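You operate a simulated robot arm through the tools that you are given. There is no shell and no other tool. Be economical: measure what you need, move in short steps, check, and stop when the job is done.

You are at the controls of a simulated two-armed robot. One attempt, no reset.

JOB
Take the grey rag from the top of the wrapping table and lay it out flat on the small pallet.
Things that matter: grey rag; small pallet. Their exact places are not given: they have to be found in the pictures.

The check looks at the end state, three seconds after you hand in, the way a careful person would. Anything else that was tipped, shoved, dropped, spilled or broken makes it a failure.

ROBOT AND FRAMES
Two 6-joint arms with two-finger parallel grippers on one trunk, on a base that drives. Base frame: it is fixed to the floor where the robot stands at the start and does not move with it; the origin is under the middle of the robot, x ahead of it, y to its left, z up. Lengths are in m, angles in rad, forces in N, time in s.
The left shoulder is at the start at [0.06, 0.187, 0.947], the right one opposite. With the tool pointing down near the work surface each hand reaches from about 0.26 to 0.62 m from the robot's upright axis, wherever it stands, measured 20 degrees to its own side. Places, roughly: small pallet [0.6, 1.8, 0.6]. Payload 1.57 kg a hand.
The TCP of each hand is the grasp point between the finger pads, 0.03 m short of the fingertips. In the tool frame z runs along the fingers and y along their closing line. Largest opening 0.11 m; finger width 0.024, thickness 0.012; the body of the gripper, 0.048 by 0.112 m, starts 0.078 m behind the TCP.
Orientation is that of the tool frame in the base frame, as a unit quaternion [w, x, y, z]. With the fingers straight down and closing along the base's y, the tool's x points along the base's -x, its y along +y and its z along -z.

CONTROLS
- The arms move only by the tool play_rows. It takes "left_targets", "right_targets" or both (then of equal length, played together; a hand with none holds still); each is a list of rows, each a list of 7 numbers: the shift along the tool's x, y, z in units of 40 mm (1.0 is 40 mm), then the turn, a rotation vector about the tool's x, y, z in units of 6 degrees (1.0 is 6 degrees), then the gripper command, from -1 (shut) to 1 (fully open), values between in proportion. In form: [[tx, ty, tz, rx, ry, rz, claw], ...]. A call has 1 to 12 rows; each row shifts and turns the commanded pose from where the row before left it, along the tool's axes as they then stand. A call with a number of a shift or a turn outside -1 to 1 is refused whole. Rows are played at 5 a second. More than 0.05 m and 0.15 rad between two rows, or a gripper value outside its range, and nothing of the call is played. A pose out of reach is approached as far as the arm can. The call stops where the force on the tool passes 40 N (or 10 N more than at its start, if that is more) or the arm is blocked; 0.2 s more then pass. The fingers move at their own pace (about 0.153 m/s each) and stop on an object; they squeeze with about 25 N. The grip force told is the motor's: it shows also when the fingers shut on nothing. Time passes only in rows, and 0.2 s behind the last, so rows that do not move let the fingers close. It gives the time, the measured TCP pose, the force on the tool (base axes), the opening and the grip force at its end, in the units of the frame above (readings bear some noise).
- Cameras (640 x 400 px; columns grow to the right, rows downward): "scene" is now at [0.0137, -0.0035, 1.4831]; the picture's right is [-0.06, -1.00, 0.00], its down [-0.82, 0.05, -0.57] and it looks along [0.57, -0.03, -0.82] (base axes); focal length 252 px, centre (320, 200). "left" rides on the left gripper at [0.07, -0.016, -0.141] in its tool frame; the picture's right is [0.23, 0.97, 0.00], its down [-0.86, 0.20, -0.48] and it looks along [-0.47, 0.11, 0.88] (tool axes); focal length 222 px, centre (320, 200). "right" rides on the right gripper at [0.07, 0.016, -0.141] in its tool frame; the picture's right is [-0.23, 0.97, 0.00], its down [-0.86, -0.20, -0.48] and it looks along [-0.47, -0.11, 0.88] (tool axes); focal length 222 px, centre (320, 200).
- camera(camera): a new picture of that camera. The clock stands still meanwhile.
- move_column(by): slides the trunk up (or, below 0, down) by that many m; the arms and the scene camera ride with it, the base frame stays. It gives what a move gives, with no picture.
- steer(legs): drives the robot by 1 to 6 legs, each [ahead, left, turn to the left] in m, m and rad, along the robot's own axes; the way and the turn of a leg run together, so that a leg with both is an arc; at most 1.5 m and 3.142 rad a leg. The arms and the cameras ride along, it lands a little off, and it stops where it bumps. It gives what a move gives.
- turn_head(pan, tilt): turns the head with the scene camera to pan (to the left, within 1.501 rad either way) and tilt (down, from -0.506 to 1.204), counted from straight ahead of the robot. It gives what a move gives.
- probe_pixels(camera, pixels): for up to 12 pixels [column, row] of the newest picture of that camera ("zoom" is the newest enlarged one), the place [x, y, z] in the base frame of the surface seen there, good to about 0.002 m. The clock stands still meanwhile.
- inspect(camera, box): a new picture of the part [left, top, right, bottom] of that camera's present view, enlarged. The clock stands still meanwhile.
- sign_off(): hands the job in; it is judged then, once.

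Go step by step. Measure first, check grasps and placings, and put right what went wrong. The budget is 80 turns and 78 pictures, counting those below and the enlarged ones. Unless the task says otherwise, let go and move clear before handing in, and close with one line.

The tools are called after "Request:" as a command line: name --argument value ..., lists and objects as JSON in quotes. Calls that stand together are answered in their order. play_rows: Moves the arms, as the interface text tells. Its arguments: {"type":"object","properties":{"left_targets":{"type":"array","items":{"type":"array","items":{"type":"number"}}},"right_targets":{"type":"array","items":{"type":"array","items":{"type":"number"}}}},"required":[]} The other tools are called the same way: move_column (by) slides the trunk up or down; steer (legs) drives the base; turn_head (pan, tilt) turns the head that bears the scene camera; camera (camera) takes a picture; probe_pixels (camera, pixels) gives the place of the surface under pixels of a picture; inspect (camera, box) takes an enlarged picture of a part of a camera's view; sign_off () hands the job in.

At the start:

```text
time_s: 0.0
left_tool_pos: [0.4528, 0.2255, 0.8939]
left_tcp_rot: [0.001, 0.0, 1.0, 0.0]
left_force: [-0.2, 0.5, -0.2]
left_opening: 0.11
left_gripper_force: 0.2
right_tool_pos: [0.3586, -0.1881, 0.8623]
right_tcp_rot: [0.0, 0.0, 1.0, 0.0]
right_force: [-0.1, 0.1, 0.0]
right_opening: 0.1098
right_gripper_force: 0.0
trunk travel left (down, up): [-0.575, 0.415]
robot x, y, heading: [0.0027, -0.0001, -0.002]
head pan, tilt: [-0.056, 0.958]
```

scene: 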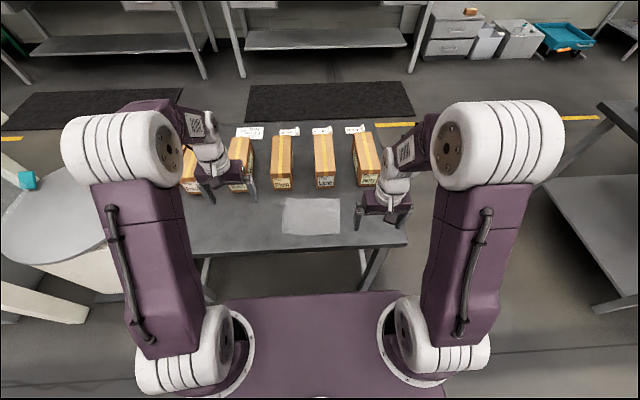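
right: 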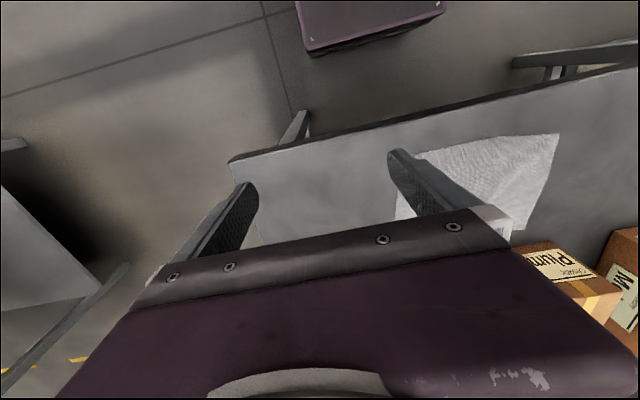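
left: 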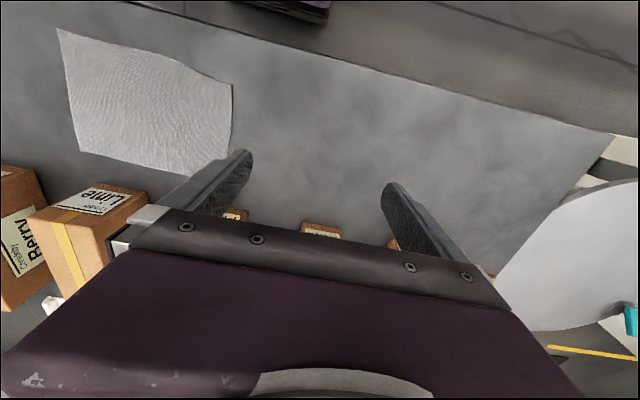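

The grey rag seems to be the patch at scene (311,216) on the table. I'll measure its corners and look at it enlarged.

Request:
inspect --camera "scene" --box '[180, 110, 420, 260]'

Request:
probe_pixels --camera "scene" --pixels '[[286, 199], [338, 199], [340, 233], [282, 233], [311, 216], [311, 238], [311, 247], [272, 216], [350, 216], [400, 243], [322, 184], [365, 184]]'

Request:
turn_head --pan 1.25 --tilt 0.5

Request:
camera --camera "scene"

```text
2.67 times, centred on (300, 185) of scene
```

zoom: 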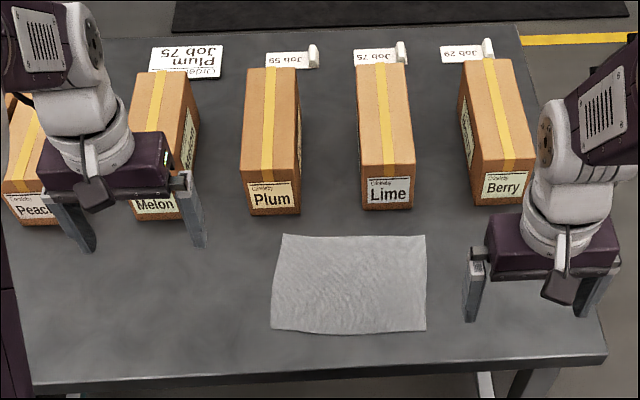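

```text
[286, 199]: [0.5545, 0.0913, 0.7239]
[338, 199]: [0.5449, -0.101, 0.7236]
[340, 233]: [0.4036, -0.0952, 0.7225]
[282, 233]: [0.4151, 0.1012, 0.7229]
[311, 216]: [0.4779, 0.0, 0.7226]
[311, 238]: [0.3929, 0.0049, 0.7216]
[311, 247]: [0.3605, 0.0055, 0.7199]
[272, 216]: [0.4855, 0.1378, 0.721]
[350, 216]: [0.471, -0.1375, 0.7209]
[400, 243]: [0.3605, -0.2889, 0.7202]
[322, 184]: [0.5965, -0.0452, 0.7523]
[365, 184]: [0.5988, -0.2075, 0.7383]
```

```text
time_s: 1.5
left_tool_pos: [0.4507, 0.2252, 0.8945]
left_tcp_rot: [0.001, 0.0, 1.0, 0.0]
left_force: [-0.4, 0.2, -0.5]
left_opening: 0.1098
left_gripper_force: 0.1
right_tool_pos: [0.3606, -0.188, 0.8621]
right_tcp_rot: [0.0, 0.0, 1.0, 0.001]
right_force: [0.7, -0.3, -0.2]
right_opening: 0.1099
right_gripper_force: 0.1
trunk travel left (down, up): [-0.575, 0.415]
robot x, y, heading: [-0.0009, -0.0044, -0.004]
head pan, tilt: [1.25, 0.499]
```

```text
73 pictures are left
```

scene: 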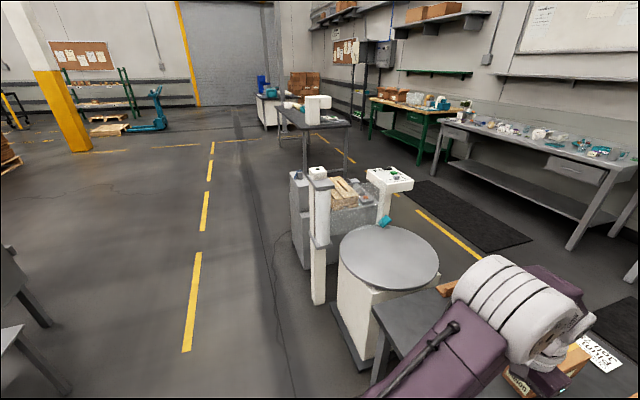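

The wooden pallet-looking item stands at about (345,190) behind the round table. I'll enlarge it and measure.

Request:
inspect --camera "scene" --box '[280, 150, 440, 250]'

Request:
probe_pixels --camera "scene" --pixels '[[333, 180], [354, 179], [341, 206], [370, 201], [350, 190], [365, 197], [380, 200], [296, 182], [320, 180], [395, 180], [390, 260], [385, 220]]'

```text
4.00 times, centred on (360, 200) of scene
```

zoom: 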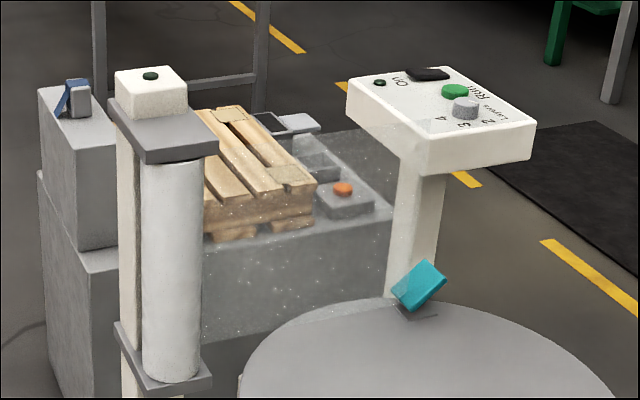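

```text
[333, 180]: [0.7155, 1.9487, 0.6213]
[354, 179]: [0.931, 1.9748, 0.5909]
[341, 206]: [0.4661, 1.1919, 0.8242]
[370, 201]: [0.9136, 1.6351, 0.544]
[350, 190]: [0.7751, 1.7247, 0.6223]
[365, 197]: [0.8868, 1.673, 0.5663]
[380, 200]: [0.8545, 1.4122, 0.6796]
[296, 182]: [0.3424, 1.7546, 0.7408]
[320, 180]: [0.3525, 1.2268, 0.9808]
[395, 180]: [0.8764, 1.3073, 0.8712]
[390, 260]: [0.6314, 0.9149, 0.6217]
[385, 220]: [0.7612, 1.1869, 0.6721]
```

The pallet sits behind a clear film/guard plane (y≈1.2), so I'll choose an approach later from another side. First the rag: near corners about (0.412,0.10) and (0.402,-0.095), table z≈0.721. I turn both hands so the fingers close along base x, to pinch the near edge.

Request:
turn_head --pan 0 --tilt 1.0

Request:
play_rows --left_targets '[[0, 0, 0, 0, 0, 1, 1], [0, 0, 0, 0, 0, 1, 1], [0, 0, 0, 0, 0, 1, 1], [0, 0, 0, 0, 0, 1, 1], [0, 0, 0, 0, 0, 1, 1], [0, 0, 0, 0, 0, 1, 1], [0, 0, 0, 0, 0, 1, 1], [0, 0, 0, 0, 0, 1, 1], [0, 0, 0, 0, 0, 1, 1], [0, 0, 0, 0, 0, 1, 1], [0, 0, 0, 0, 0, 1, 1], [0, 0, 0, 0, 0, 1, 1]]' --right_targets '[[0, 0, 0, 0, 0, -1, 1], [0, 0, 0, 0, 0, -1, 1], [0, 0, 0, 0, 0, -1, 1], [0, 0, 0, 0, 0, -1, 1], [0, 0, 0, 0, 0, -1, 1], [0, 0, 0, 0, 0, -1, 1], [0, 0, 0, 0, 0, -1, 1], [0, 0, 0, 0, 0, -1, 1], [0, 0, 0, 0, 0, -1, 1], [0, 0, 0, 0, 0, -1, 1], [0, 0, 0, 0, 0, -1, 1], [0, 0, 0, 0, 0, -1, 1]]'

Request:
play_rows --left_targets '[[0, 0, 0, 0, 0, 1, 0], [0, 0, 0, 0, 0, 1, 0], [0, 0, 0, 0, 0, 1, 0], [0, 0, 0, 0, 0, 0, 0]]' --right_targets '[[0, 0, 0, 0, 0, -1, 0], [0, 0, 0, 0, 0, -1, 0], [0, 0, 0, 0, 0, -1, 0], [0, 0, 0, 0, 0, 0, 0]]'

Request:
camera --camera "scene"

```text
time_s: 2.9
left_tool_pos: [0.4521, 0.2267, 0.8934]
left_tcp_rot: [0.001, 0.0, 1.0, 0.0]
left_force: [-0.4, -0.8, 0.2]
left_opening: 0.1098
left_gripper_force: 0.1
right_tool_pos: [0.3602, -0.1884, 0.863]
right_tcp_rot: [0.0, 0.0, 1.0, 0.0]
right_force: [0.5, 0.2, -0.1]
right_opening: 0.1101
right_gripper_force: 0.0
trunk travel left (down, up): [-0.575, 0.415]
robot x, y, heading: [-0.0021, 0.0007, -0.003]
head pan, tilt: [0.0, 1.0]
```

```text
time_s: 5.5
left_tool_pos: [0.4522, 0.2252, 0.8946]
left_tcp_rot: [0.0, 0.589, 0.808, 0.0]
left_force: [-0.6, -0.3, -0.3]
left_opening: 0.1101
left_gripper_force: 0.1
right_tool_pos: [0.3601, -0.1888, 0.8622]
right_tcp_rot: [0.001, -0.588, 0.809, 0.001]
right_force: [0.2, 0.4, -0.4]
right_opening: 0.1101
right_gripper_force: 0.0
trunk travel left (down, up): [-0.575, 0.415]
robot x, y, heading: [-0.003, 0.0009, 0.001]
head pan, tilt: [0.0, 1.0]
```

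```text
time_s: 6.5
left_tool_pos: [0.4527, 0.226, 0.8949]
left_tcp_rot: [0.001, 0.707, 0.707, 0.0]
left_force: [0.2, -0.7, 0.3]
left_opening: 0.0548
left_gripper_force: 0.0
right_tool_pos: [0.3599, -0.1893, 0.8629]
right_tcp_rot: [-0.001, 0.708, -0.706, 0.001]
right_force: [-0.8, 0.2, 0.5]
right_opening: 0.0548
right_gripper_force: 0.1
trunk travel left (down, up): [-0.575, 0.415]
robot x, y, heading: [0.0014, 0.0006, -0.003]
head pan, tilt: [0.0, 1.0]
```

```text
71 pictures are left
```

scene: 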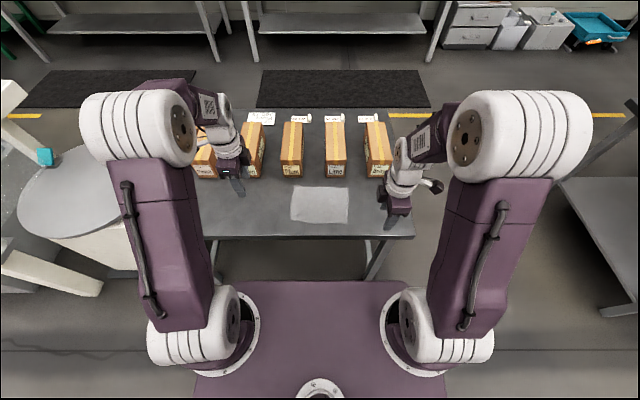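

Hands are turned. I bring them above the near corners at z≈0.80, then look closely.

Request:
play_rows --left_targets '[[-0.73, -0.16, 0.47, 0, 0, 0, 0], [-0.73, -0.16, 0.47, 0, 0, 0, 0], [-0.73, -0.16, 0.47, 0, 0, 0, 0], [-0.73, -0.16, 0.47, 0, 0, 0, 0], [-0.73, -0.16, 0.47, 0, 0, 0, 0], [0, 0, 0, 0, 0, 0, 0]]' --right_targets '[[-0.57, -0.26, 0.315, 0, 0, 0, 0], [-0.57, -0.26, 0.315, 0, 0, 0, 0], [-0.57, -0.26, 0.315, 0, 0, 0, 0], [-0.57, -0.26, 0.315, 0, 0, 0, 0], [-0.57, -0.26, 0.315, 0, 0, 0, 0], [0, 0, 0, 0, 0, 0, 0]]'

Request:
inspect --camera "scene" --box '[240, 140, 400, 240]'

Request:
camera --camera "left"

Request:
camera --camera "right"

```text
time_s: 7.9
left_tool_pos: [0.4194, 0.0791, 0.801]
left_tcp_rot: [0.001, 0.707, 0.708, 0.001]
left_force: [-0.1, 0.1, -0.7]
left_opening: 0.055
left_gripper_force: 0.1
right_tool_pos: [0.4097, -0.0728, 0.7994]
right_tcp_rot: [0.0, 0.707, -0.707, 0.0]
right_force: [-0.1, 0.5, -0.1]
right_opening: 0.055
right_gripper_force: 0.0
trunk travel left (down, up): [-0.575, 0.415]
robot x, y, heading: [-0.0001, -0.0007, -0.003]
head pan, tilt: [0.0, 1.0]
```

```text
4.00 times, centred on (320, 190) of scene
```

zoom: 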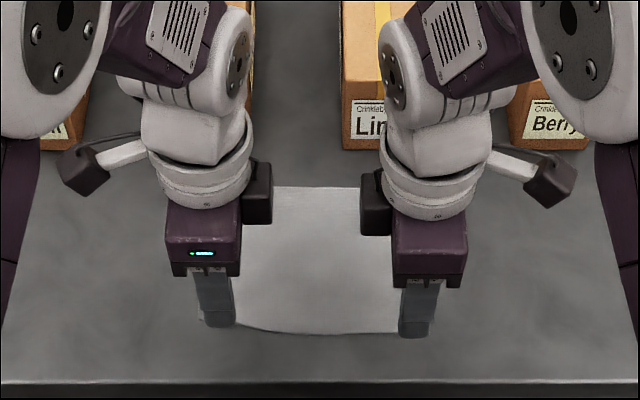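

```text
69 pictures are left
```

left: 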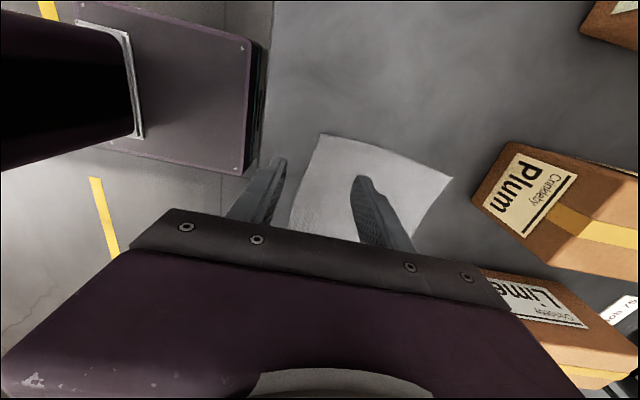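

```text
68 pictures are left
```

right: 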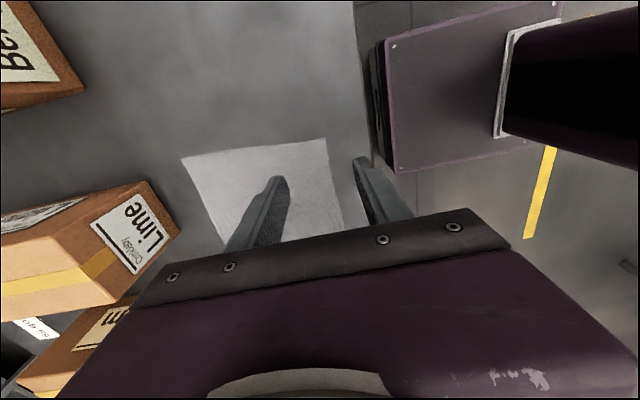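

The rag's near-left corner shows at left (320,137), edge down to (290,225); right camera edge (325,140)-(342,228). Probing these.

Request:
probe_pixels --camera "left" --pixels '[[323, 139], [308, 175], [294, 220], [300, 175], [448, 179], [380, 158]]'

Request:
probe_pixels --camera "right" --pixels '[[324, 142], [332, 180], [340, 220], [345, 190], [186, 160], [260, 150]]'

```text
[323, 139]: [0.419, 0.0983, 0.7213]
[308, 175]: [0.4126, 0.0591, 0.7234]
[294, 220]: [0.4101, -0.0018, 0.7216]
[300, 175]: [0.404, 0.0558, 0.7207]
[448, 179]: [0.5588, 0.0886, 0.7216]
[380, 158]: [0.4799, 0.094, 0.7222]
```

```text
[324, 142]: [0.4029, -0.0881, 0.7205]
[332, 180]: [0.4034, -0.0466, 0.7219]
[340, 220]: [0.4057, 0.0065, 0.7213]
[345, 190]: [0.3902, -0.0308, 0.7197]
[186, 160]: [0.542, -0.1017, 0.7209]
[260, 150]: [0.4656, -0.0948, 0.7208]
```

Fingers straddle the edge well on both sides. Descending to about 3 mm above the table, then touching down gently.

Request:
play_rows --left_targets '[[0, 0, 0.6, 0, 0, 0, 0], [0, 0, 0.6, 0, 0, 0, 0], [0, 0, 0.04, 0, 0, 0, 0], [0, 0, 0.04, 0, 0, 0, 0], [0, 0, 0, 0, 0, 0, 0]]' --right_targets '[[0, 0, 0.58, 0, 0, 0, 0], [0, 0, 0.58, 0, 0, 0, 0], [0, 0, 0.04, 0, 0, 0, 0], [0, 0, 0.04, 0, 0, 0, 0], [0, 0, 0, 0, 0, 0, 0]]'

```text
time_s: 9.1
left_tool_pos: [0.4186, 0.0787, 0.7505]
left_tcp_rot: [0.002, 0.707, 0.707, 0.003]
left_force: [2.3, 1.3, 18.6]
left_opening: 0.0564
left_gripper_force: 1.1
right_tool_pos: [0.4113, -0.0748, 0.7514]
right_tcp_rot: [0.001, -0.707, 0.707, -0.001]
right_force: [1.5, -0.5, 10.5]
right_opening: 0.056
right_gripper_force: 1.1
trunk travel left (down, up): [-0.575, 0.415]
robot x, y, heading: [-0.0017, 0.0028, -0.001]
head pan, tilt: [0.0, 1.0]
```

Both hands press the table lightly (18 N and 10 N). Closing now, gently and in step.

Request:
play_rows --left_targets '[[0, 0, 0, 0, 0, 0, -0.4], [0, 0, 0, 0, 0, 0, -0.7], [0, 0, 0, 0, 0, 0, -1], [0, 0, 0, 0, 0, 0, -1], [0, 0, 0, 0, 0, 0, -1]]' --right_targets '[[0, 0, 0, 0, 0, 0, -0.4], [0, 0, 0, 0, 0, 0, -0.7], [0, 0, 0, 0, 0, 0, -1], [0, 0, 0, 0, 0, 0, -1], [0, 0, 0, 0, 0, 0, -1]]'

Request:
inspect --camera "scene" --box '[240, 140, 400, 240]'

Request:
camera --camera "left"

Request:
camera --camera "right"

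```text
time_s: 10.3
left_tool_pos: [0.4167, 0.0788, 0.7508]
left_tcp_rot: [0.003, 0.707, 0.707, 0.003]
left_force: [1.0, -1.9, 32.4]
left_opening: 0.003
left_gripper_force: 24.5
right_tool_pos: [0.4096, -0.0736, 0.7504]
right_tcp_rot: [0.001, -0.707, 0.707, -0.001]
right_force: [2.6, 2.4, 12.2]
right_opening: 0.0026
right_gripper_force: 23.9
trunk travel left (down, up): [-0.575, 0.415]
robot x, y, heading: [0.002, -0.001, -0.001]
head pan, tilt: [0.0, 1.0]
```

```text
4.00 times, centred on (320, 190) of scene
```

zoom: 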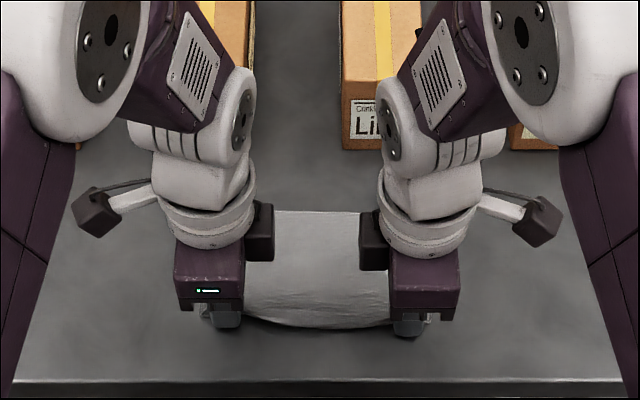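

```text
66 pictures are left
```

left: 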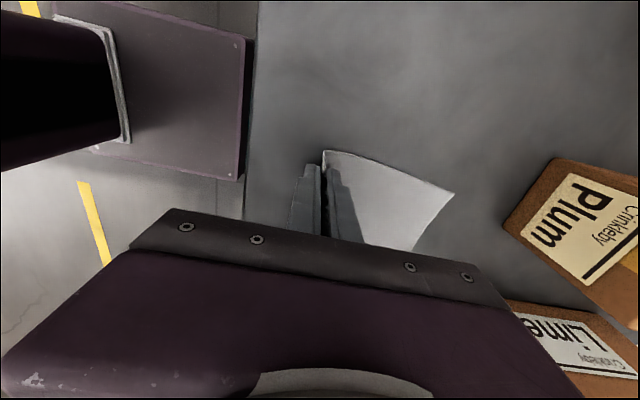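

```text
65 pictures are left
```

right: 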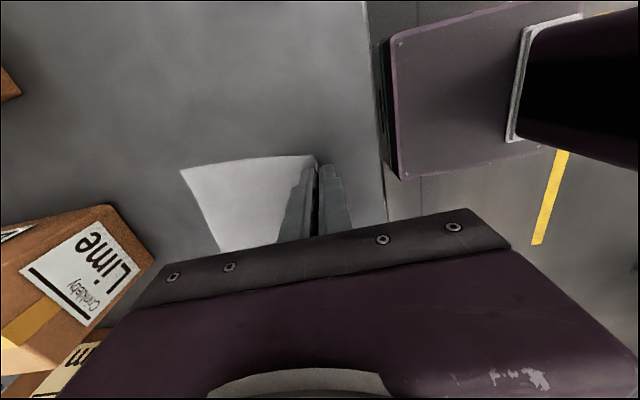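

Both grippers stopped at about 3 mm with cloth between. Lifting slowly.

Request:
play_rows --left_targets '[[0, 0, -0.3, 0, 0, 0, -1], [0, 0, -0.5, 0, 0, 0, -1], [0, 0, -0.5, 0, 0, 0, -1], [0, 0, -0.5, 0, 0, 0, -1], [0, 0, -0.5, 0, 0, 0, -1], [0, 0, -0.5, 0, 0, 0, -1], [0, 0, -0.5, 0, 0, 0, -1], [0, 0, -0.5, 0, 0, 0, -1], [0, 0, 0, 0, 0, 0, -1]]' --right_targets '[[0, 0, -0.3, 0, 0, 0, -1], [0, 0, -0.5, 0, 0, 0, -1], [0, 0, -0.5, 0, 0, 0, -1], [0, 0, -0.5, 0, 0, 0, -1], [0, 0, -0.5, 0, 0, 0, -1], [0, 0, -0.5, 0, 0, 0, -1], [0, 0, -0.5, 0, 0, 0, -1], [0, 0, -0.5, 0, 0, 0, -1], [0, 0, 0, 0, 0, 0, -1]]'

Request:
inspect --camera "scene" --box '[200, 90, 440, 240]'

Request:
camera --camera "left"

Request:
camera --camera "right"

```text
time_s: 12.3
left_tool_pos: [0.4215, 0.0786, 0.9008]
left_tcp_rot: [0.001, 0.707, 0.707, 0.001]
left_force: [-0.1, -1.3, 0.1]
left_opening: 0.0031
left_gripper_force: 23.7
right_tool_pos: [0.412, -0.075, 0.9024]
right_tcp_rot: [0.0, 0.707, -0.707, 0.0]
right_force: [0.2, 0.8, -1.1]
right_opening: 0.0026
right_gripper_force: 24.0
trunk travel left (down, up): [-0.575, 0.415]
robot x, y, heading: [-0.0003, -0.0015, -0.003]
head pan, tilt: [0.0, 1.0]
```

```text
2.67 times, centred on (320, 165) of scene
```

zoom: 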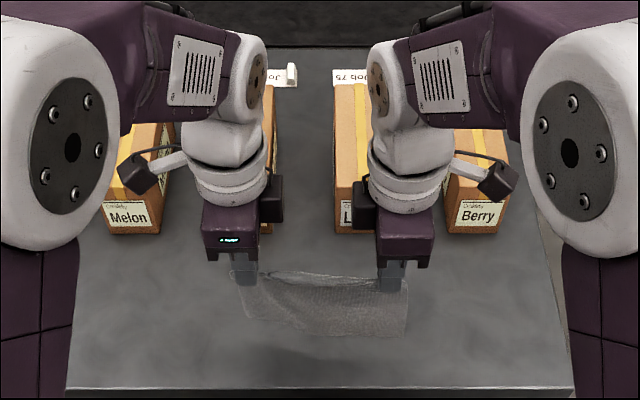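

```text
63 pictures are left
```

left: 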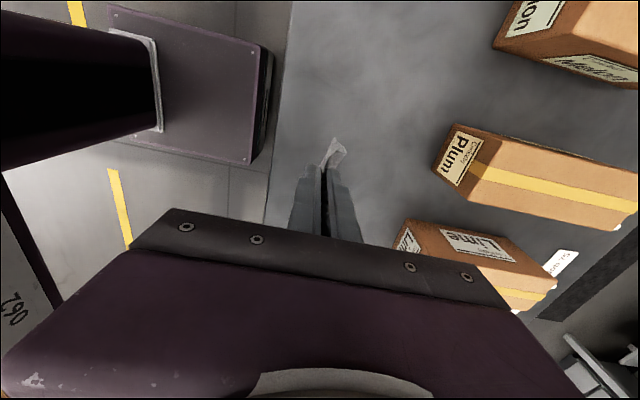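

```text
62 pictures are left
```

right: 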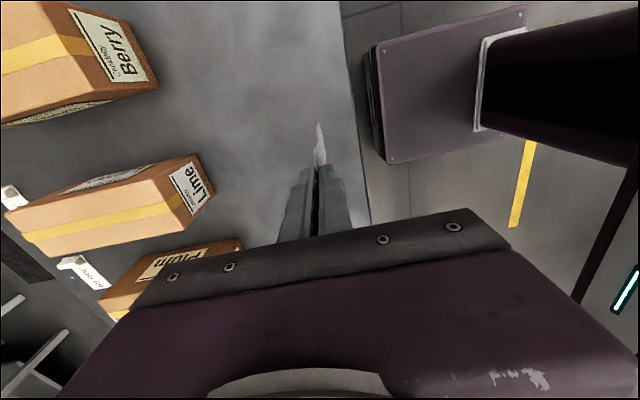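

The rag hangs from both hands as a sheet. I raise the trunk and look left to plan the drive.

Request:
move_column --by 0.2

Request:
turn_head --pan 1.3 --tilt 0.6

Request:
camera --camera "scene"

Request:
inspect --camera "scene" --box '[260, 120, 420, 220]'

```text
time_s: 14.5
left_tool_pos: [0.4202, 0.0798, 1.1003]
left_tcp_rot: [0.001, 0.707, 0.707, 0.0]
left_force: [-0.4, -1.3, -0.2]
left_opening: 0.0026
left_gripper_force: 24.5
right_tool_pos: [0.4113, -0.0743, 1.1013]
right_tcp_rot: [0.0, -0.707, 0.707, 0.001]
right_force: [0.4, 1.1, -0.4]
right_opening: 0.0026
right_gripper_force: 23.9
trunk travel left (down, up): [-0.775, 0.215]
robot x, y, heading: [0.0005, -0.0016, 0.003]
head pan, tilt: [0.0, 1.0]
```

```text
time_s: 15.9
left_tool_pos: [0.4209, 0.0793, 1.1014]
left_tcp_rot: [0.002, 0.707, 0.707, 0.0]
left_force: [-0.1, 0.1, 0.3]
left_opening: 0.0028
left_gripper_force: 23.7
right_tool_pos: [0.4118, -0.0739, 1.1012]
right_tcp_rot: [0.0, -0.707, 0.707, 0.0]
right_force: [0.4, 2.5, 0.3]
right_opening: 0.0026
right_gripper_force: 24.0
trunk travel left (down, up): [-0.775, 0.215]
robot x, y, heading: [-0.0008, -0.0018, -0.0]
head pan, tilt: [1.3, 0.6]
```

```text
61 pictures are left
```

scene: 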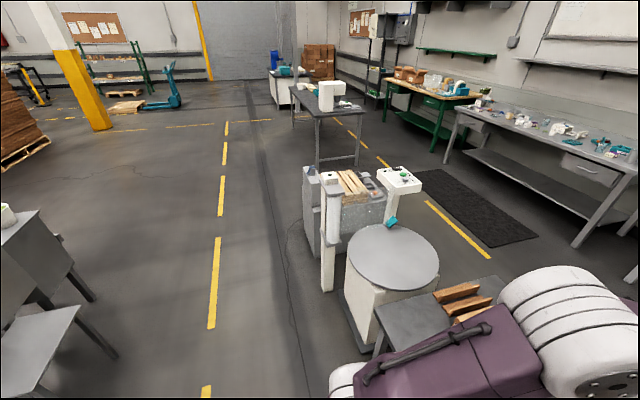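

```text
4.00 times, centred on (340, 170) of scene
```

zoom: 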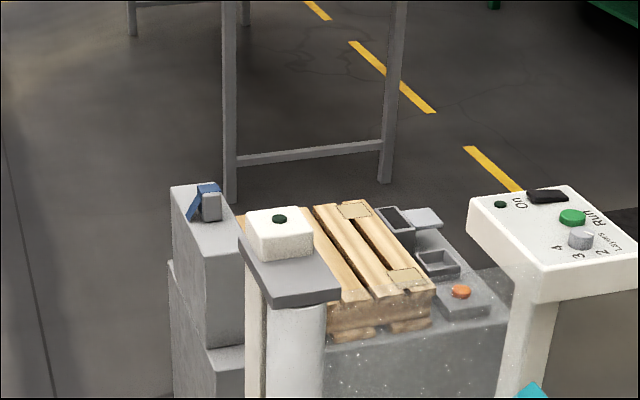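

The pallet rests on a cabinet with a block on the -x side (zoom 200,220) and trays on +x. Measuring the surroundings to pick an access side.

Request:
probe_pixels --camera "zoom" --pixels '[[318, 210], [360, 203], [382, 294], [425, 286], [340, 260], [255, 225], [178, 190], [235, 230], [210, 205], [172, 262], [395, 220], [460, 310]]'

Request:
probe_pixels --camera "scene" --pixels '[[317, 166], [358, 160], [318, 118], [365, 112], [390, 150], [300, 250], [430, 200], [480, 180], [327, 285], [345, 300], [400, 225], [400, 172]]'

```text
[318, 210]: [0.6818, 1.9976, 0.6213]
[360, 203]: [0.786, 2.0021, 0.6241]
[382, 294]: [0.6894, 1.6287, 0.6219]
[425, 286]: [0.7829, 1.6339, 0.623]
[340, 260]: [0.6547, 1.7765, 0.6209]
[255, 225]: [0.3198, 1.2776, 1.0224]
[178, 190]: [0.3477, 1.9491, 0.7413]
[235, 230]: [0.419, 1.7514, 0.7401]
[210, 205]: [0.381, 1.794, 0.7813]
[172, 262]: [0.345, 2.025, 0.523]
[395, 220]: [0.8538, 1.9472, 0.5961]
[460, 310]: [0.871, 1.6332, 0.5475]
```

```text
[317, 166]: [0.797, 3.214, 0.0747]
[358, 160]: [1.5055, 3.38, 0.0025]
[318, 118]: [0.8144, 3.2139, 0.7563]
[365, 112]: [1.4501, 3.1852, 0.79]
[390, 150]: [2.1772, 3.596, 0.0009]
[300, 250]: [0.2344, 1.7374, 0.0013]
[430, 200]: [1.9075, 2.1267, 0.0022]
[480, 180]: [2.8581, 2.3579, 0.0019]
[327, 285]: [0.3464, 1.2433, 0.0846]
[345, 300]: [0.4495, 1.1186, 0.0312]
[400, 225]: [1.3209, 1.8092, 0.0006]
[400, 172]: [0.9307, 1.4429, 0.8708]
```

The pallet top spans about x 0.43–0.79, y 1.62–2.00 at z 0.622, and the +y side looks open (next table at y≥3.2). Checking the space to my left-rear before driving.

Request:
turn_head --pan 1.5 --tilt 0.8

Request:
camera --camera "scene"

Request:
probe_pixels --camera "scene" --pixels '[[30, 250], [100, 260], [130, 310], [100, 370], [200, 300], [300, 300], [50, 180], [340, 390], [260, 390]]'

```text
time_s: 16.7
left_tool_pos: [0.4199, 0.0789, 1.0995]
left_tcp_rot: [0.001, 0.707, 0.707, 0.001]
left_force: [0.3, -0.9, -0.2]
left_opening: 0.0028
left_gripper_force: 24.0
right_tool_pos: [0.4108, -0.0756, 1.1021]
right_tcp_rot: [0.0, -0.707, 0.707, 0.0]
right_force: [0.2, 0.5, 0.8]
right_opening: 0.0029
right_gripper_force: 23.3
trunk travel left (down, up): [-0.775, 0.215]
robot x, y, heading: [0.0, -0.0012, -0.002]
head pan, tilt: [1.499, 0.799]
```

```text
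59 pictures are left
```

scene: 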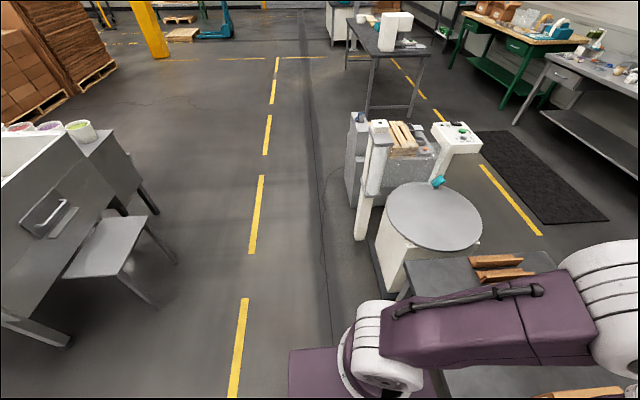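

```text
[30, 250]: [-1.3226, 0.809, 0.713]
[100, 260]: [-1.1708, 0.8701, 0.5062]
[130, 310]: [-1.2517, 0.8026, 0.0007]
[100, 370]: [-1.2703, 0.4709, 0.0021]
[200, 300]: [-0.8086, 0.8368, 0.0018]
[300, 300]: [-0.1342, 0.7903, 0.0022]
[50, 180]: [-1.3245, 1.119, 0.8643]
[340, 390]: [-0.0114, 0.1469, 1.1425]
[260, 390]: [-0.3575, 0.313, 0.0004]
```

The lane is clear (x from -1.15 to about 0.25). I back off, strafe left past the wrapping machine, and turn to face -y.

Request:
steer --legs '[[-0.45, 0, 0], [0, 1.3, 0], [0, 1.3, 0], [0, 0, -1.571]]'

Request:
turn_head --pan 0.6 --tilt 0.8

Request:
camera --camera "scene"

```text
time_s: 35.4
left_tool_pos: [-0.3587, 2.1784, 1.1005]
left_tcp_rot: [0.0, 1.0, 0.004, 0.0]
left_force: [0.1, 0.3, -0.1]
left_opening: 0.0026
left_gripper_force: 24.3
right_tool_pos: [-0.511, 2.1855, 1.1012]
right_tcp_rot: [0.0, -0.004, 1.0, 0.0]
right_force: [1.0, 0.0, -0.6]
right_opening: 0.0024
right_gripper_force: 24.2
trunk travel left (down, up): [-0.775, 0.215]
robot x, y, heading: [-0.4374, 2.5967, -1.565]
head pan, tilt: [1.499, 0.799]
```

```text
time_s: 36.6
left_tool_pos: [-0.3575, 2.1778, 1.1006]
left_tcp_rot: [0.001, 1.0, 0.004, 0.0]
left_force: [-1.3, -0.4, 0.4]
left_opening: 0.0026
left_gripper_force: 24.0
right_tool_pos: [-0.5108, 2.1862, 1.1015]
right_tcp_rot: [0.0, -0.003, 1.0, 0.0]
right_force: [1.2, -0.2, 0.3]
right_opening: 0.0026
right_gripper_force: 24.1
trunk travel left (down, up): [-0.775, 0.215]
robot x, y, heading: [-0.4365, 2.6009, -1.561]
head pan, tilt: [0.6, 0.799]
```

```text
58 pictures are left
```

scene: 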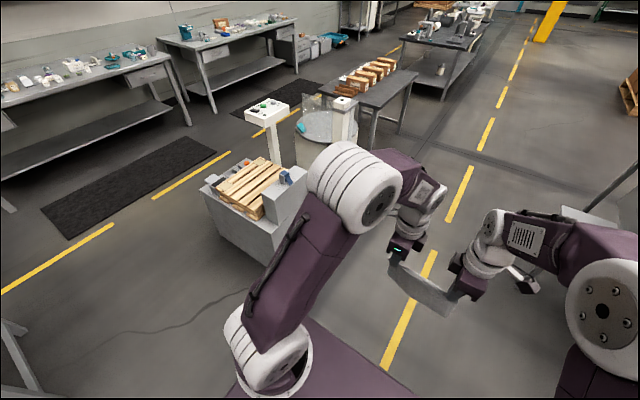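

The rag still hangs well, and the pallet's +y side is open. Measuring the pallet from here, then strafing in front of it.

Request:
inspect --camera "scene" --box '[190, 140, 350, 240]'

Request:
probe_pixels --camera "scene" --pixels '[[250, 160], [281, 170], [218, 188], [250, 206], [235, 197], [250, 185], [208, 188], [217, 224], [270, 195], [15, 330]]'

Request:
steer --legs '[[0, 1.04, 0]]'

Request:
turn_head --pan 0 --tilt 0.95

Request:
camera --camera "scene"

```text
4.00 times, centred on (270, 190) of scene
```

zoom: 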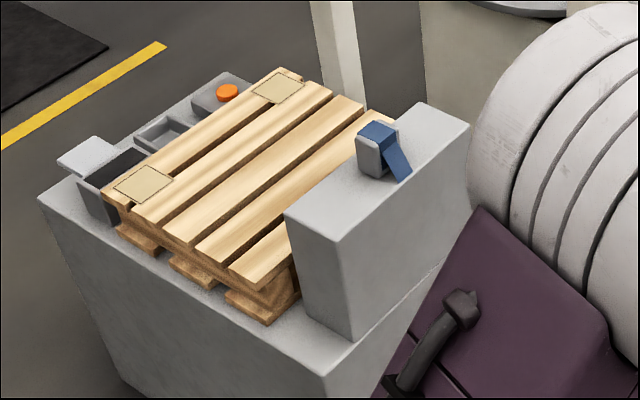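

```text
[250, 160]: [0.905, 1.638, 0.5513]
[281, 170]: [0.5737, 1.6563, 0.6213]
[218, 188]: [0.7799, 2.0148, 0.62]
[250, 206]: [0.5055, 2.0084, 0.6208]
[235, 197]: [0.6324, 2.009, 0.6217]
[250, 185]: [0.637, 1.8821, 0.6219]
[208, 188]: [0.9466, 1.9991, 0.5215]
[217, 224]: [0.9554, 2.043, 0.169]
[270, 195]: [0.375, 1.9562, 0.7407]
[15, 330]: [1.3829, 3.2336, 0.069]
```

```text
time_s: 42.0
left_tool_pos: [0.6816, 2.1902, 1.1003]
left_tcp_rot: [0.001, 1.0, 0.007, 0.001]
left_force: [-0.9, -0.7, 0.5]
left_opening: 0.0026
left_gripper_force: 24.1
right_tool_pos: [0.5274, 2.1963, 1.1011]
right_tcp_rot: [0.0, -0.007, 1.0, 0.0]
right_force: [0.7, 0.4, -0.4]
right_opening: 0.0026
right_gripper_force: 24.2
trunk travel left (down, up): [-0.775, 0.215]
robot x, y, heading: [0.5979, 2.6094, -1.557]
head pan, tilt: [0.6, 0.799]
```

```text
time_s: 43.0
left_tool_pos: [0.6815, 2.1901, 1.1015]
left_tcp_rot: [0.001, 1.0, 0.008, -0.001]
left_force: [-0.5, -0.1, -0.9]
left_opening: 0.0028
left_gripper_force: 24.4
right_tool_pos: [0.5282, 2.1975, 1.1025]
right_tcp_rot: [0.0, -0.008, 1.0, 0.0]
right_force: [0.6, -0.5, 1.1]
right_opening: 0.0024
right_gripper_force: 23.4
trunk travel left (down, up): [-0.775, 0.215]
robot x, y, heading: [0.5973, 2.6096, -1.558]
head pan, tilt: [0.0, 0.949]
```

```text
56 pictures are left
```

scene: 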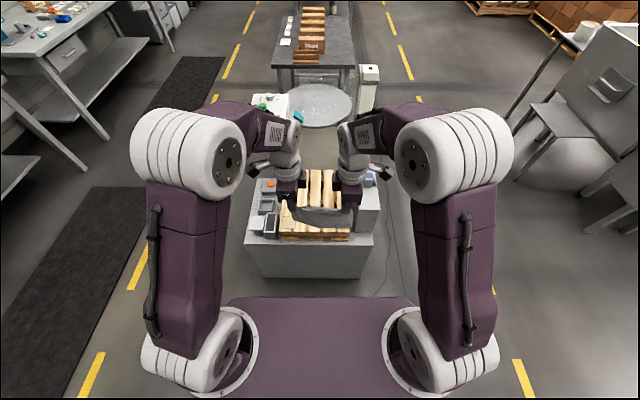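

The robot stands square before the pallet (x 0.50–0.79, y 1.63–2.02). Checking base-front clearance to the cabinet before moving closer.

Request:
probe_pixels --camera "scene" --pixels '[[320, 299], [320, 310], [310, 270], [310, 240], [330, 185], [318, 218], [300, 218], [372, 235], [345, 225]]'

Request:
inspect --camera "scene" --box '[240, 150, 400, 250]'

```text
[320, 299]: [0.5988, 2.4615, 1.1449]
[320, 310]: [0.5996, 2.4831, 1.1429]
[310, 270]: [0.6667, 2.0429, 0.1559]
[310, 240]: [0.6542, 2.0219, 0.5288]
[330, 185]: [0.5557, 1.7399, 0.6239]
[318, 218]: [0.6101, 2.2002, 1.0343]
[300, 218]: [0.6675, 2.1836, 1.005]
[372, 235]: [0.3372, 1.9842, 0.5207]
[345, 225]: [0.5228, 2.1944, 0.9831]
```

```text
4.00 times, centred on (320, 200) of scene
```

zoom: 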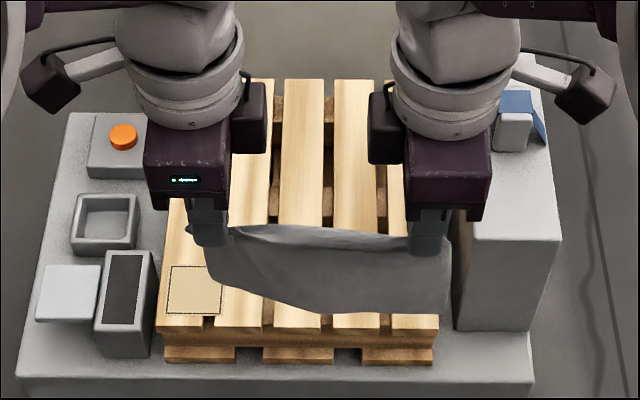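

The purple deck is the trunk (z≈1.14), so the lower base is hidden. Let me look with head tilted down and from the left hand camera.

Request:
camera --camera "left"

Request:
camera --camera "right"

```text
54 pictures are left
```

left: 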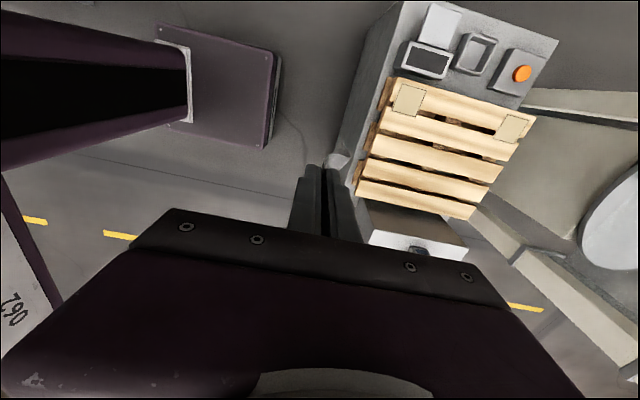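

```text
53 pictures are left
```

right: 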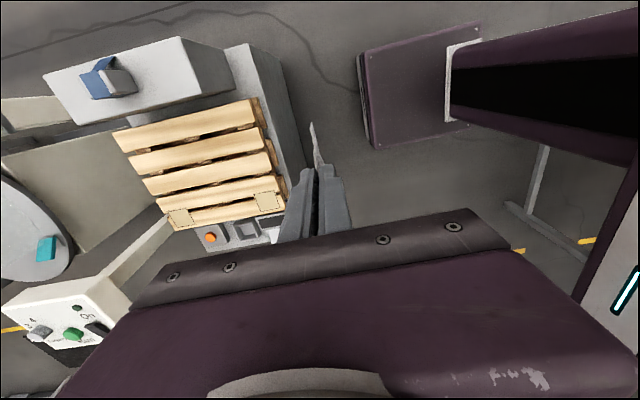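

The lower base box appears at left (200–275, 40–145) and right (365–480, 30–145). Measuring its front edge.

Request:
probe_pixels --camera "left" --pixels '[[272, 60], [265, 100], [262, 142], [220, 130], [172, 30], [278, 80], [230, 80], [350, 130]]'

Request:
probe_pixels --camera "right" --pixels '[[363, 60], [370, 100], [380, 148], [470, 30], [400, 100]]'

```text
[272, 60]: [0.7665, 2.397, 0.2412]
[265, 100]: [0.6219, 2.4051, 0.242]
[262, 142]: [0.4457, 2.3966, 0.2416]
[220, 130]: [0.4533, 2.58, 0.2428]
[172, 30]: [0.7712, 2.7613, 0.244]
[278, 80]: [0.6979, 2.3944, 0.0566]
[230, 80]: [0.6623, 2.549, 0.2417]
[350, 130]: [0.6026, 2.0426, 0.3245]
```

```text
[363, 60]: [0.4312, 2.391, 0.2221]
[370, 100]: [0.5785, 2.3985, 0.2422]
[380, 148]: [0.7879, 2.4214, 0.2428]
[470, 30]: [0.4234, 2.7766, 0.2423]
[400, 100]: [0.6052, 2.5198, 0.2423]
```

The base front is only 0.215 m ahead of the axis, and the cabinet face is at y 2.043. I can drive 0.27 ahead and 0.045 left, leaving ~6 cm.

Request:
steer --legs '[[0.27, 0.045, -0.013]]'

Request:
camera --camera "left"

Request:
inspect --camera "scene" --box '[200, 120, 440, 270]'

```text
time_s: 44.9
left_tool_pos: [0.7234, 1.9206, 1.1013]
left_tcp_rot: [0.001, 1.0, 0.001, 0.0]
left_force: [-1.7, 0.1, 0.5]
left_opening: 0.0027
left_gripper_force: 24.5
right_tool_pos: [0.5701, 1.9284, 1.1029]
right_tcp_rot: [0.0, -0.001, 1.0, -0.001]
right_force: [0.4, 0.7, 0.9]
right_opening: 0.0026
right_gripper_force: 23.5
trunk travel left (down, up): [-0.775, 0.215]
robot x, y, heading: [0.6404, 2.3431, -1.568]
head pan, tilt: [0.0, 0.949]
```

```text
52 pictures are left
```

left: 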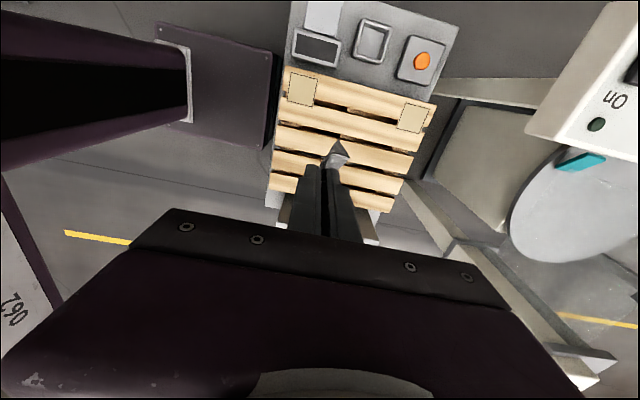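

```text
2.67 times, centred on (320, 195) of scene
```

zoom: 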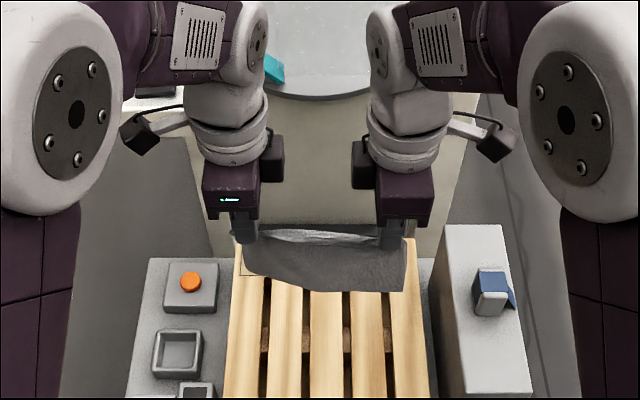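

Clearances are good; the rag hangs as a sheet over the pallet. I tilt both hands 36° (fingers pointing forward-down) and then extend forward ~0.16 m, still high.

Request:
play_rows --left_targets '[[0, 0, 0, -1, 0, 0, -1], [0, 0, 0, -1, 0, 0, -1], [0, 0, 0, -1, 0, 0, -1], [0, 0, 0, -1, 0, 0, -1], [0, 0, 0, -1, 0, 0, -1], [0, 0, 0, -1, 0, 0, -1], [0, 0.54, 0.39, 0, 0, 0, -1], [0, 0.54, 0.39, 0, 0, 0, -1], [0, 0.54, 0.39, 0, 0, 0, -1], [0, 0.54, 0.39, 0, 0, 0, -1], [0, 0.54, 0.39, 0, 0, 0, -1], [0, 0.54, 0.39, 0, 0, 0, -1]]' --right_targets '[[0, 0, 0, 1, 0, 0, -1], [0, 0, 0, 1, 0, 0, -1], [0, 0, 0, 1, 0, 0, -1], [0, 0, 0, 1, 0, 0, -1], [0, 0, 0, 1, 0, 0, -1], [0, 0, 0, 1, 0, 0, -1], [0, -0.57, 0.41, 0, 0, 0, -1], [0, -0.57, 0.41, 0, 0, 0, -1], [0, -0.57, 0.41, 0, 0, 0, -1], [0, -0.57, 0.41, 0, 0, 0, -1], [0, -0.57, 0.41, 0, 0, 0, -1], [0, -0.57, 0.41, 0, 0, 0, -1]]'

Request:
camera --camera "scene"

Request:
inspect --camera "scene" --box '[240, 80, 400, 180]'

Request:
camera --camera "left"

```text
time_s: 47.5
left_tool_pos: [0.7309, 1.7576, 1.09]
left_tcp_rot: [0.28, 0.96, 0.004, 0.011]
left_force: [-23.3, -0.3, 0.1]
left_opening: 0.0027
left_gripper_force: 24.2
left hand out of reach, approached as far as the arm can: row 6
right_tool_pos: [0.5643, 1.7561, 1.0908]
right_tcp_rot: [-0.01, 0.002, 0.959, -0.282]
right_force: [24.5, -0.6, 0.0]
right_opening: 0.0025
right_gripper_force: 24.2
right hand out of reach, approached as far as the arm can: row 6
trunk travel left (down, up): [-0.775, 0.215]
robot x, y, heading: [0.6406, 2.3373, -1.569]
head pan, tilt: [0.0, 0.949]
```

```text
50 pictures are left
```

scene: 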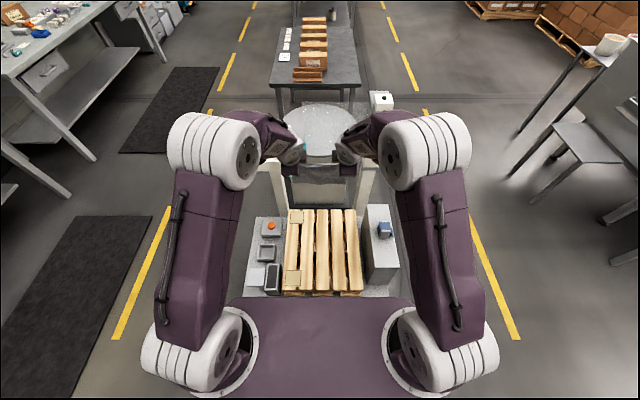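

```text
4.00 times, centred on (320, 130) of scene
```

zoom: 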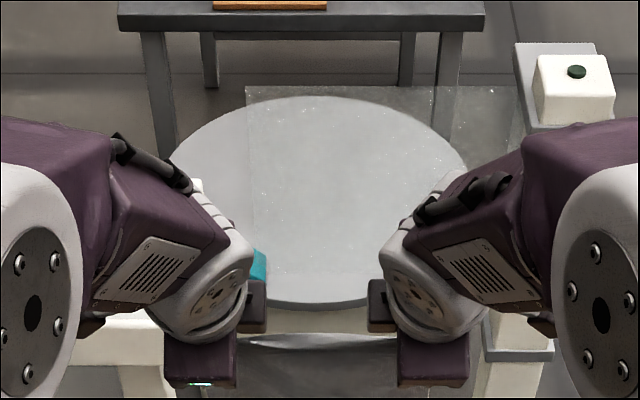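

```text
48 pictures are left
```

left: 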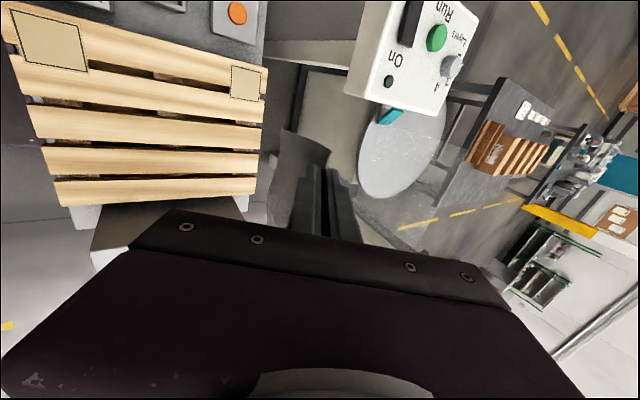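

The tilt of 36° was slightly beyond reach, spreading the hands to 0.167 m and tensioning the rag (24 N). I back the tilt off by 12° and see whether the tension goes.

Request:
play_rows --left_targets '[[0, 0, 0, 1, 0, 0, -1], [0, 0, 0, 1, 0, 0, -1], [0, 0, 0, 0, 0, 0, -1]]' --right_targets '[[0, 0, 0, -1, 0, 0, -1], [0, 0, 0, -1, 0, 0, -1], [0, 0, 0, 0, 0, 0, -1]]'

```text
time_s: 48.3
left_tool_pos: [0.731, 1.7597, 1.0916]
left_tcp_rot: [0.179, 0.984, 0.005, 0.01]
left_force: [-25.4, 0.6, 0.2]
left_opening: 0.0026
left_gripper_force: 24.2
right_tool_pos: [0.5645, 1.7607, 1.0939]
right_tcp_rot: [-0.009, 0.003, 0.983, -0.181]
right_force: [25.1, -0.2, 0.2]
right_opening: 0.0025
right_gripper_force: 23.8
trunk travel left (down, up): [-0.775, 0.215]
robot x, y, heading: [0.644, 2.3374, -1.571]
head pan, tilt: [0.0, 0.949]
```

Hands are still 0.1665 m apart with 25 N tension; moving each inward ~5 mm.

Request:
play_rows --left_targets '[[-0.12, 0, 0, 0, 0, 0, -1], [0, 0, 0, 0, 0, 0, -1]]' --right_targets '[[-0.12, 0, 0, 0, 0, 0, -1], [0, 0, 0, 0, 0, 0, -1]]'

Request:
camera --camera "left"

Request:
camera --camera "right"

```text
time_s: 48.9
left_tool_pos: [0.7272, 1.7598, 1.0914]
left_tcp_rot: [0.178, 0.984, 0.005, 0.012]
left_force: [-5.2, -0.2, 1.2]
left_opening: 0.0027
left_gripper_force: 23.7
right_tool_pos: [0.5661, 1.7599, 1.0911]
right_tcp_rot: [-0.011, 0.002, 0.983, -0.181]
right_force: [5.8, 0.5, -0.3]
right_opening: 0.0025
right_gripper_force: 24.1
trunk travel left (down, up): [-0.775, 0.215]
robot x, y, heading: [0.6419, 2.3363, -1.569]
head pan, tilt: [0.0, 0.949]
```

```text
47 pictures are left
```

left: 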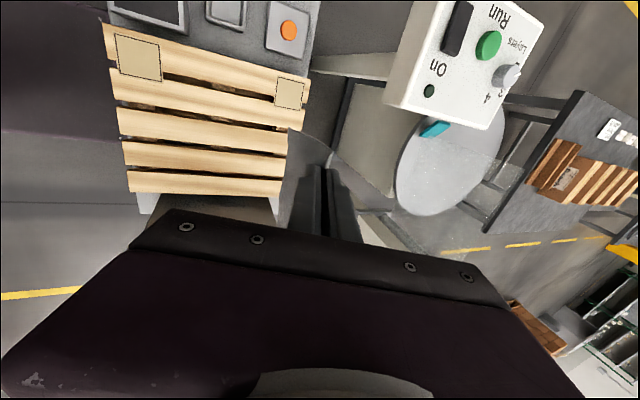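

```text
46 pictures are left
```

right: 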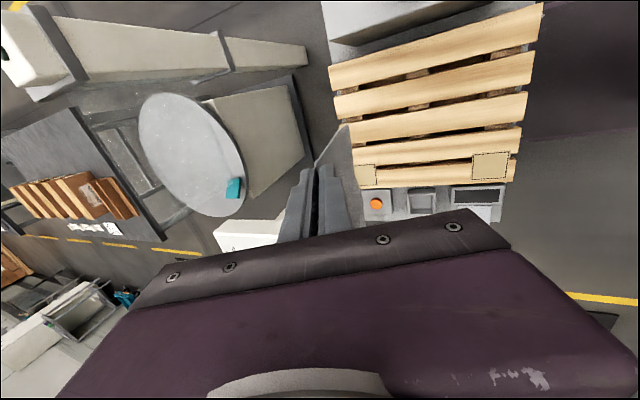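

Tension is down to 5 N, and the rag hangs straight. Lowering the trunk 0.25 m and checking the rag's free edge.

Request:
move_column --by -0.25

Request:
camera --camera "scene"

Request:
camera --camera "right"

Request:
camera --camera "left"

```text
time_s: 51.5
left_tool_pos: [0.7274, 1.7589, 0.8411]
left_tcp_rot: [0.178, 0.984, 0.004, 0.012]
left_force: [-1.5, 0.0, -0.1]
left_opening: 0.0027
left_gripper_force: 23.5
right_tool_pos: [0.5689, 1.7586, 0.8415]
right_tcp_rot: [-0.01, 0.003, 0.984, -0.18]
right_force: [1.7, -0.4, 0.4]
right_opening: 0.0027
right_gripper_force: 23.8
trunk travel left (down, up): [-0.525, 0.465]
robot x, y, heading: [0.6448, 2.3383, -1.567]
head pan, tilt: [0.0, 0.949]
```

```text
45 pictures are left
```

scene: 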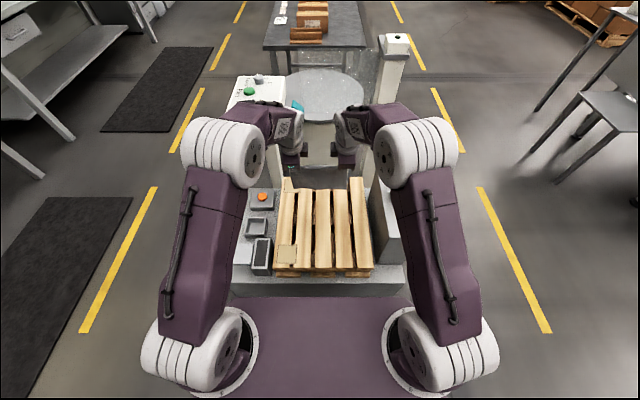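

```text
44 pictures are left
```

right: 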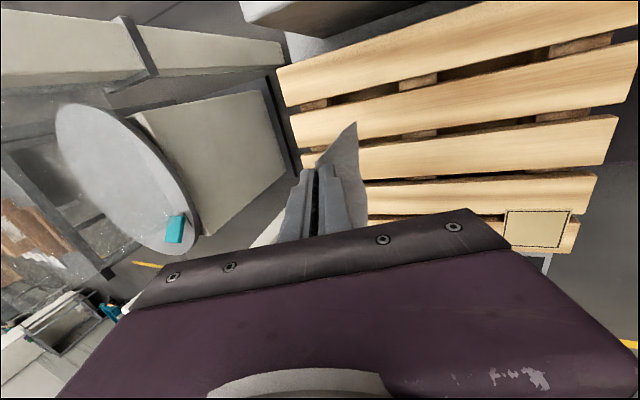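

```text
43 pictures are left
```

left: 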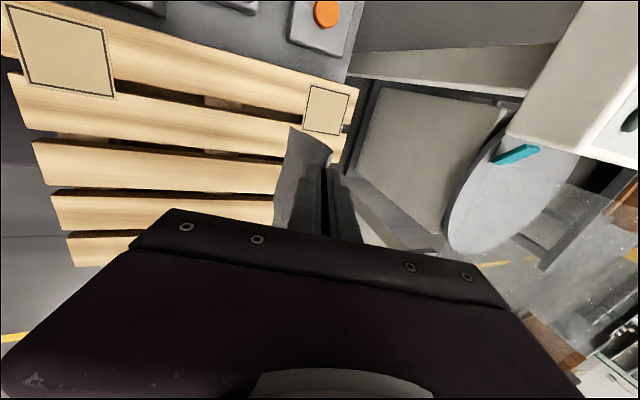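

The cloth corners show at left (285,220)/(300,130) and right (350,195). Measuring how low the free edge hangs.

Request:
probe_pixels --camera "left" --pixels '[[295, 132], [284, 180], [277, 215], [290, 215], [310, 150]]'

Request:
probe_pixels --camera "right" --pixels '[[354, 128], [361, 170], [364, 205], [350, 195], [333, 150]]'

Request:
inspect --camera "scene" --box '[270, 130, 390, 205]'

```text
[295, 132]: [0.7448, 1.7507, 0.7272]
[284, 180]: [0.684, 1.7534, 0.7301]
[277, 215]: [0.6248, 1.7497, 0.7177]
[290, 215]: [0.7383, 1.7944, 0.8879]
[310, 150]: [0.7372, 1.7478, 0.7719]
```

```text
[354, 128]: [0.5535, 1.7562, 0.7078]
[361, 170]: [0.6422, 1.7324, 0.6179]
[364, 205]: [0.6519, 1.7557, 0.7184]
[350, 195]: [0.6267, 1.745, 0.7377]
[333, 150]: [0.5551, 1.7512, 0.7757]
```

```text
5.33 times, centred on (330, 168) of scene
```

zoom: 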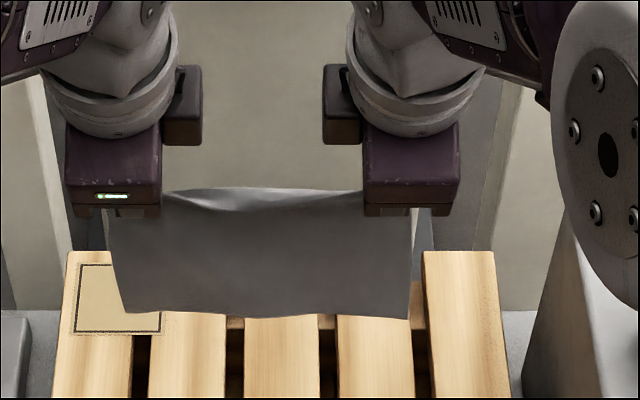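

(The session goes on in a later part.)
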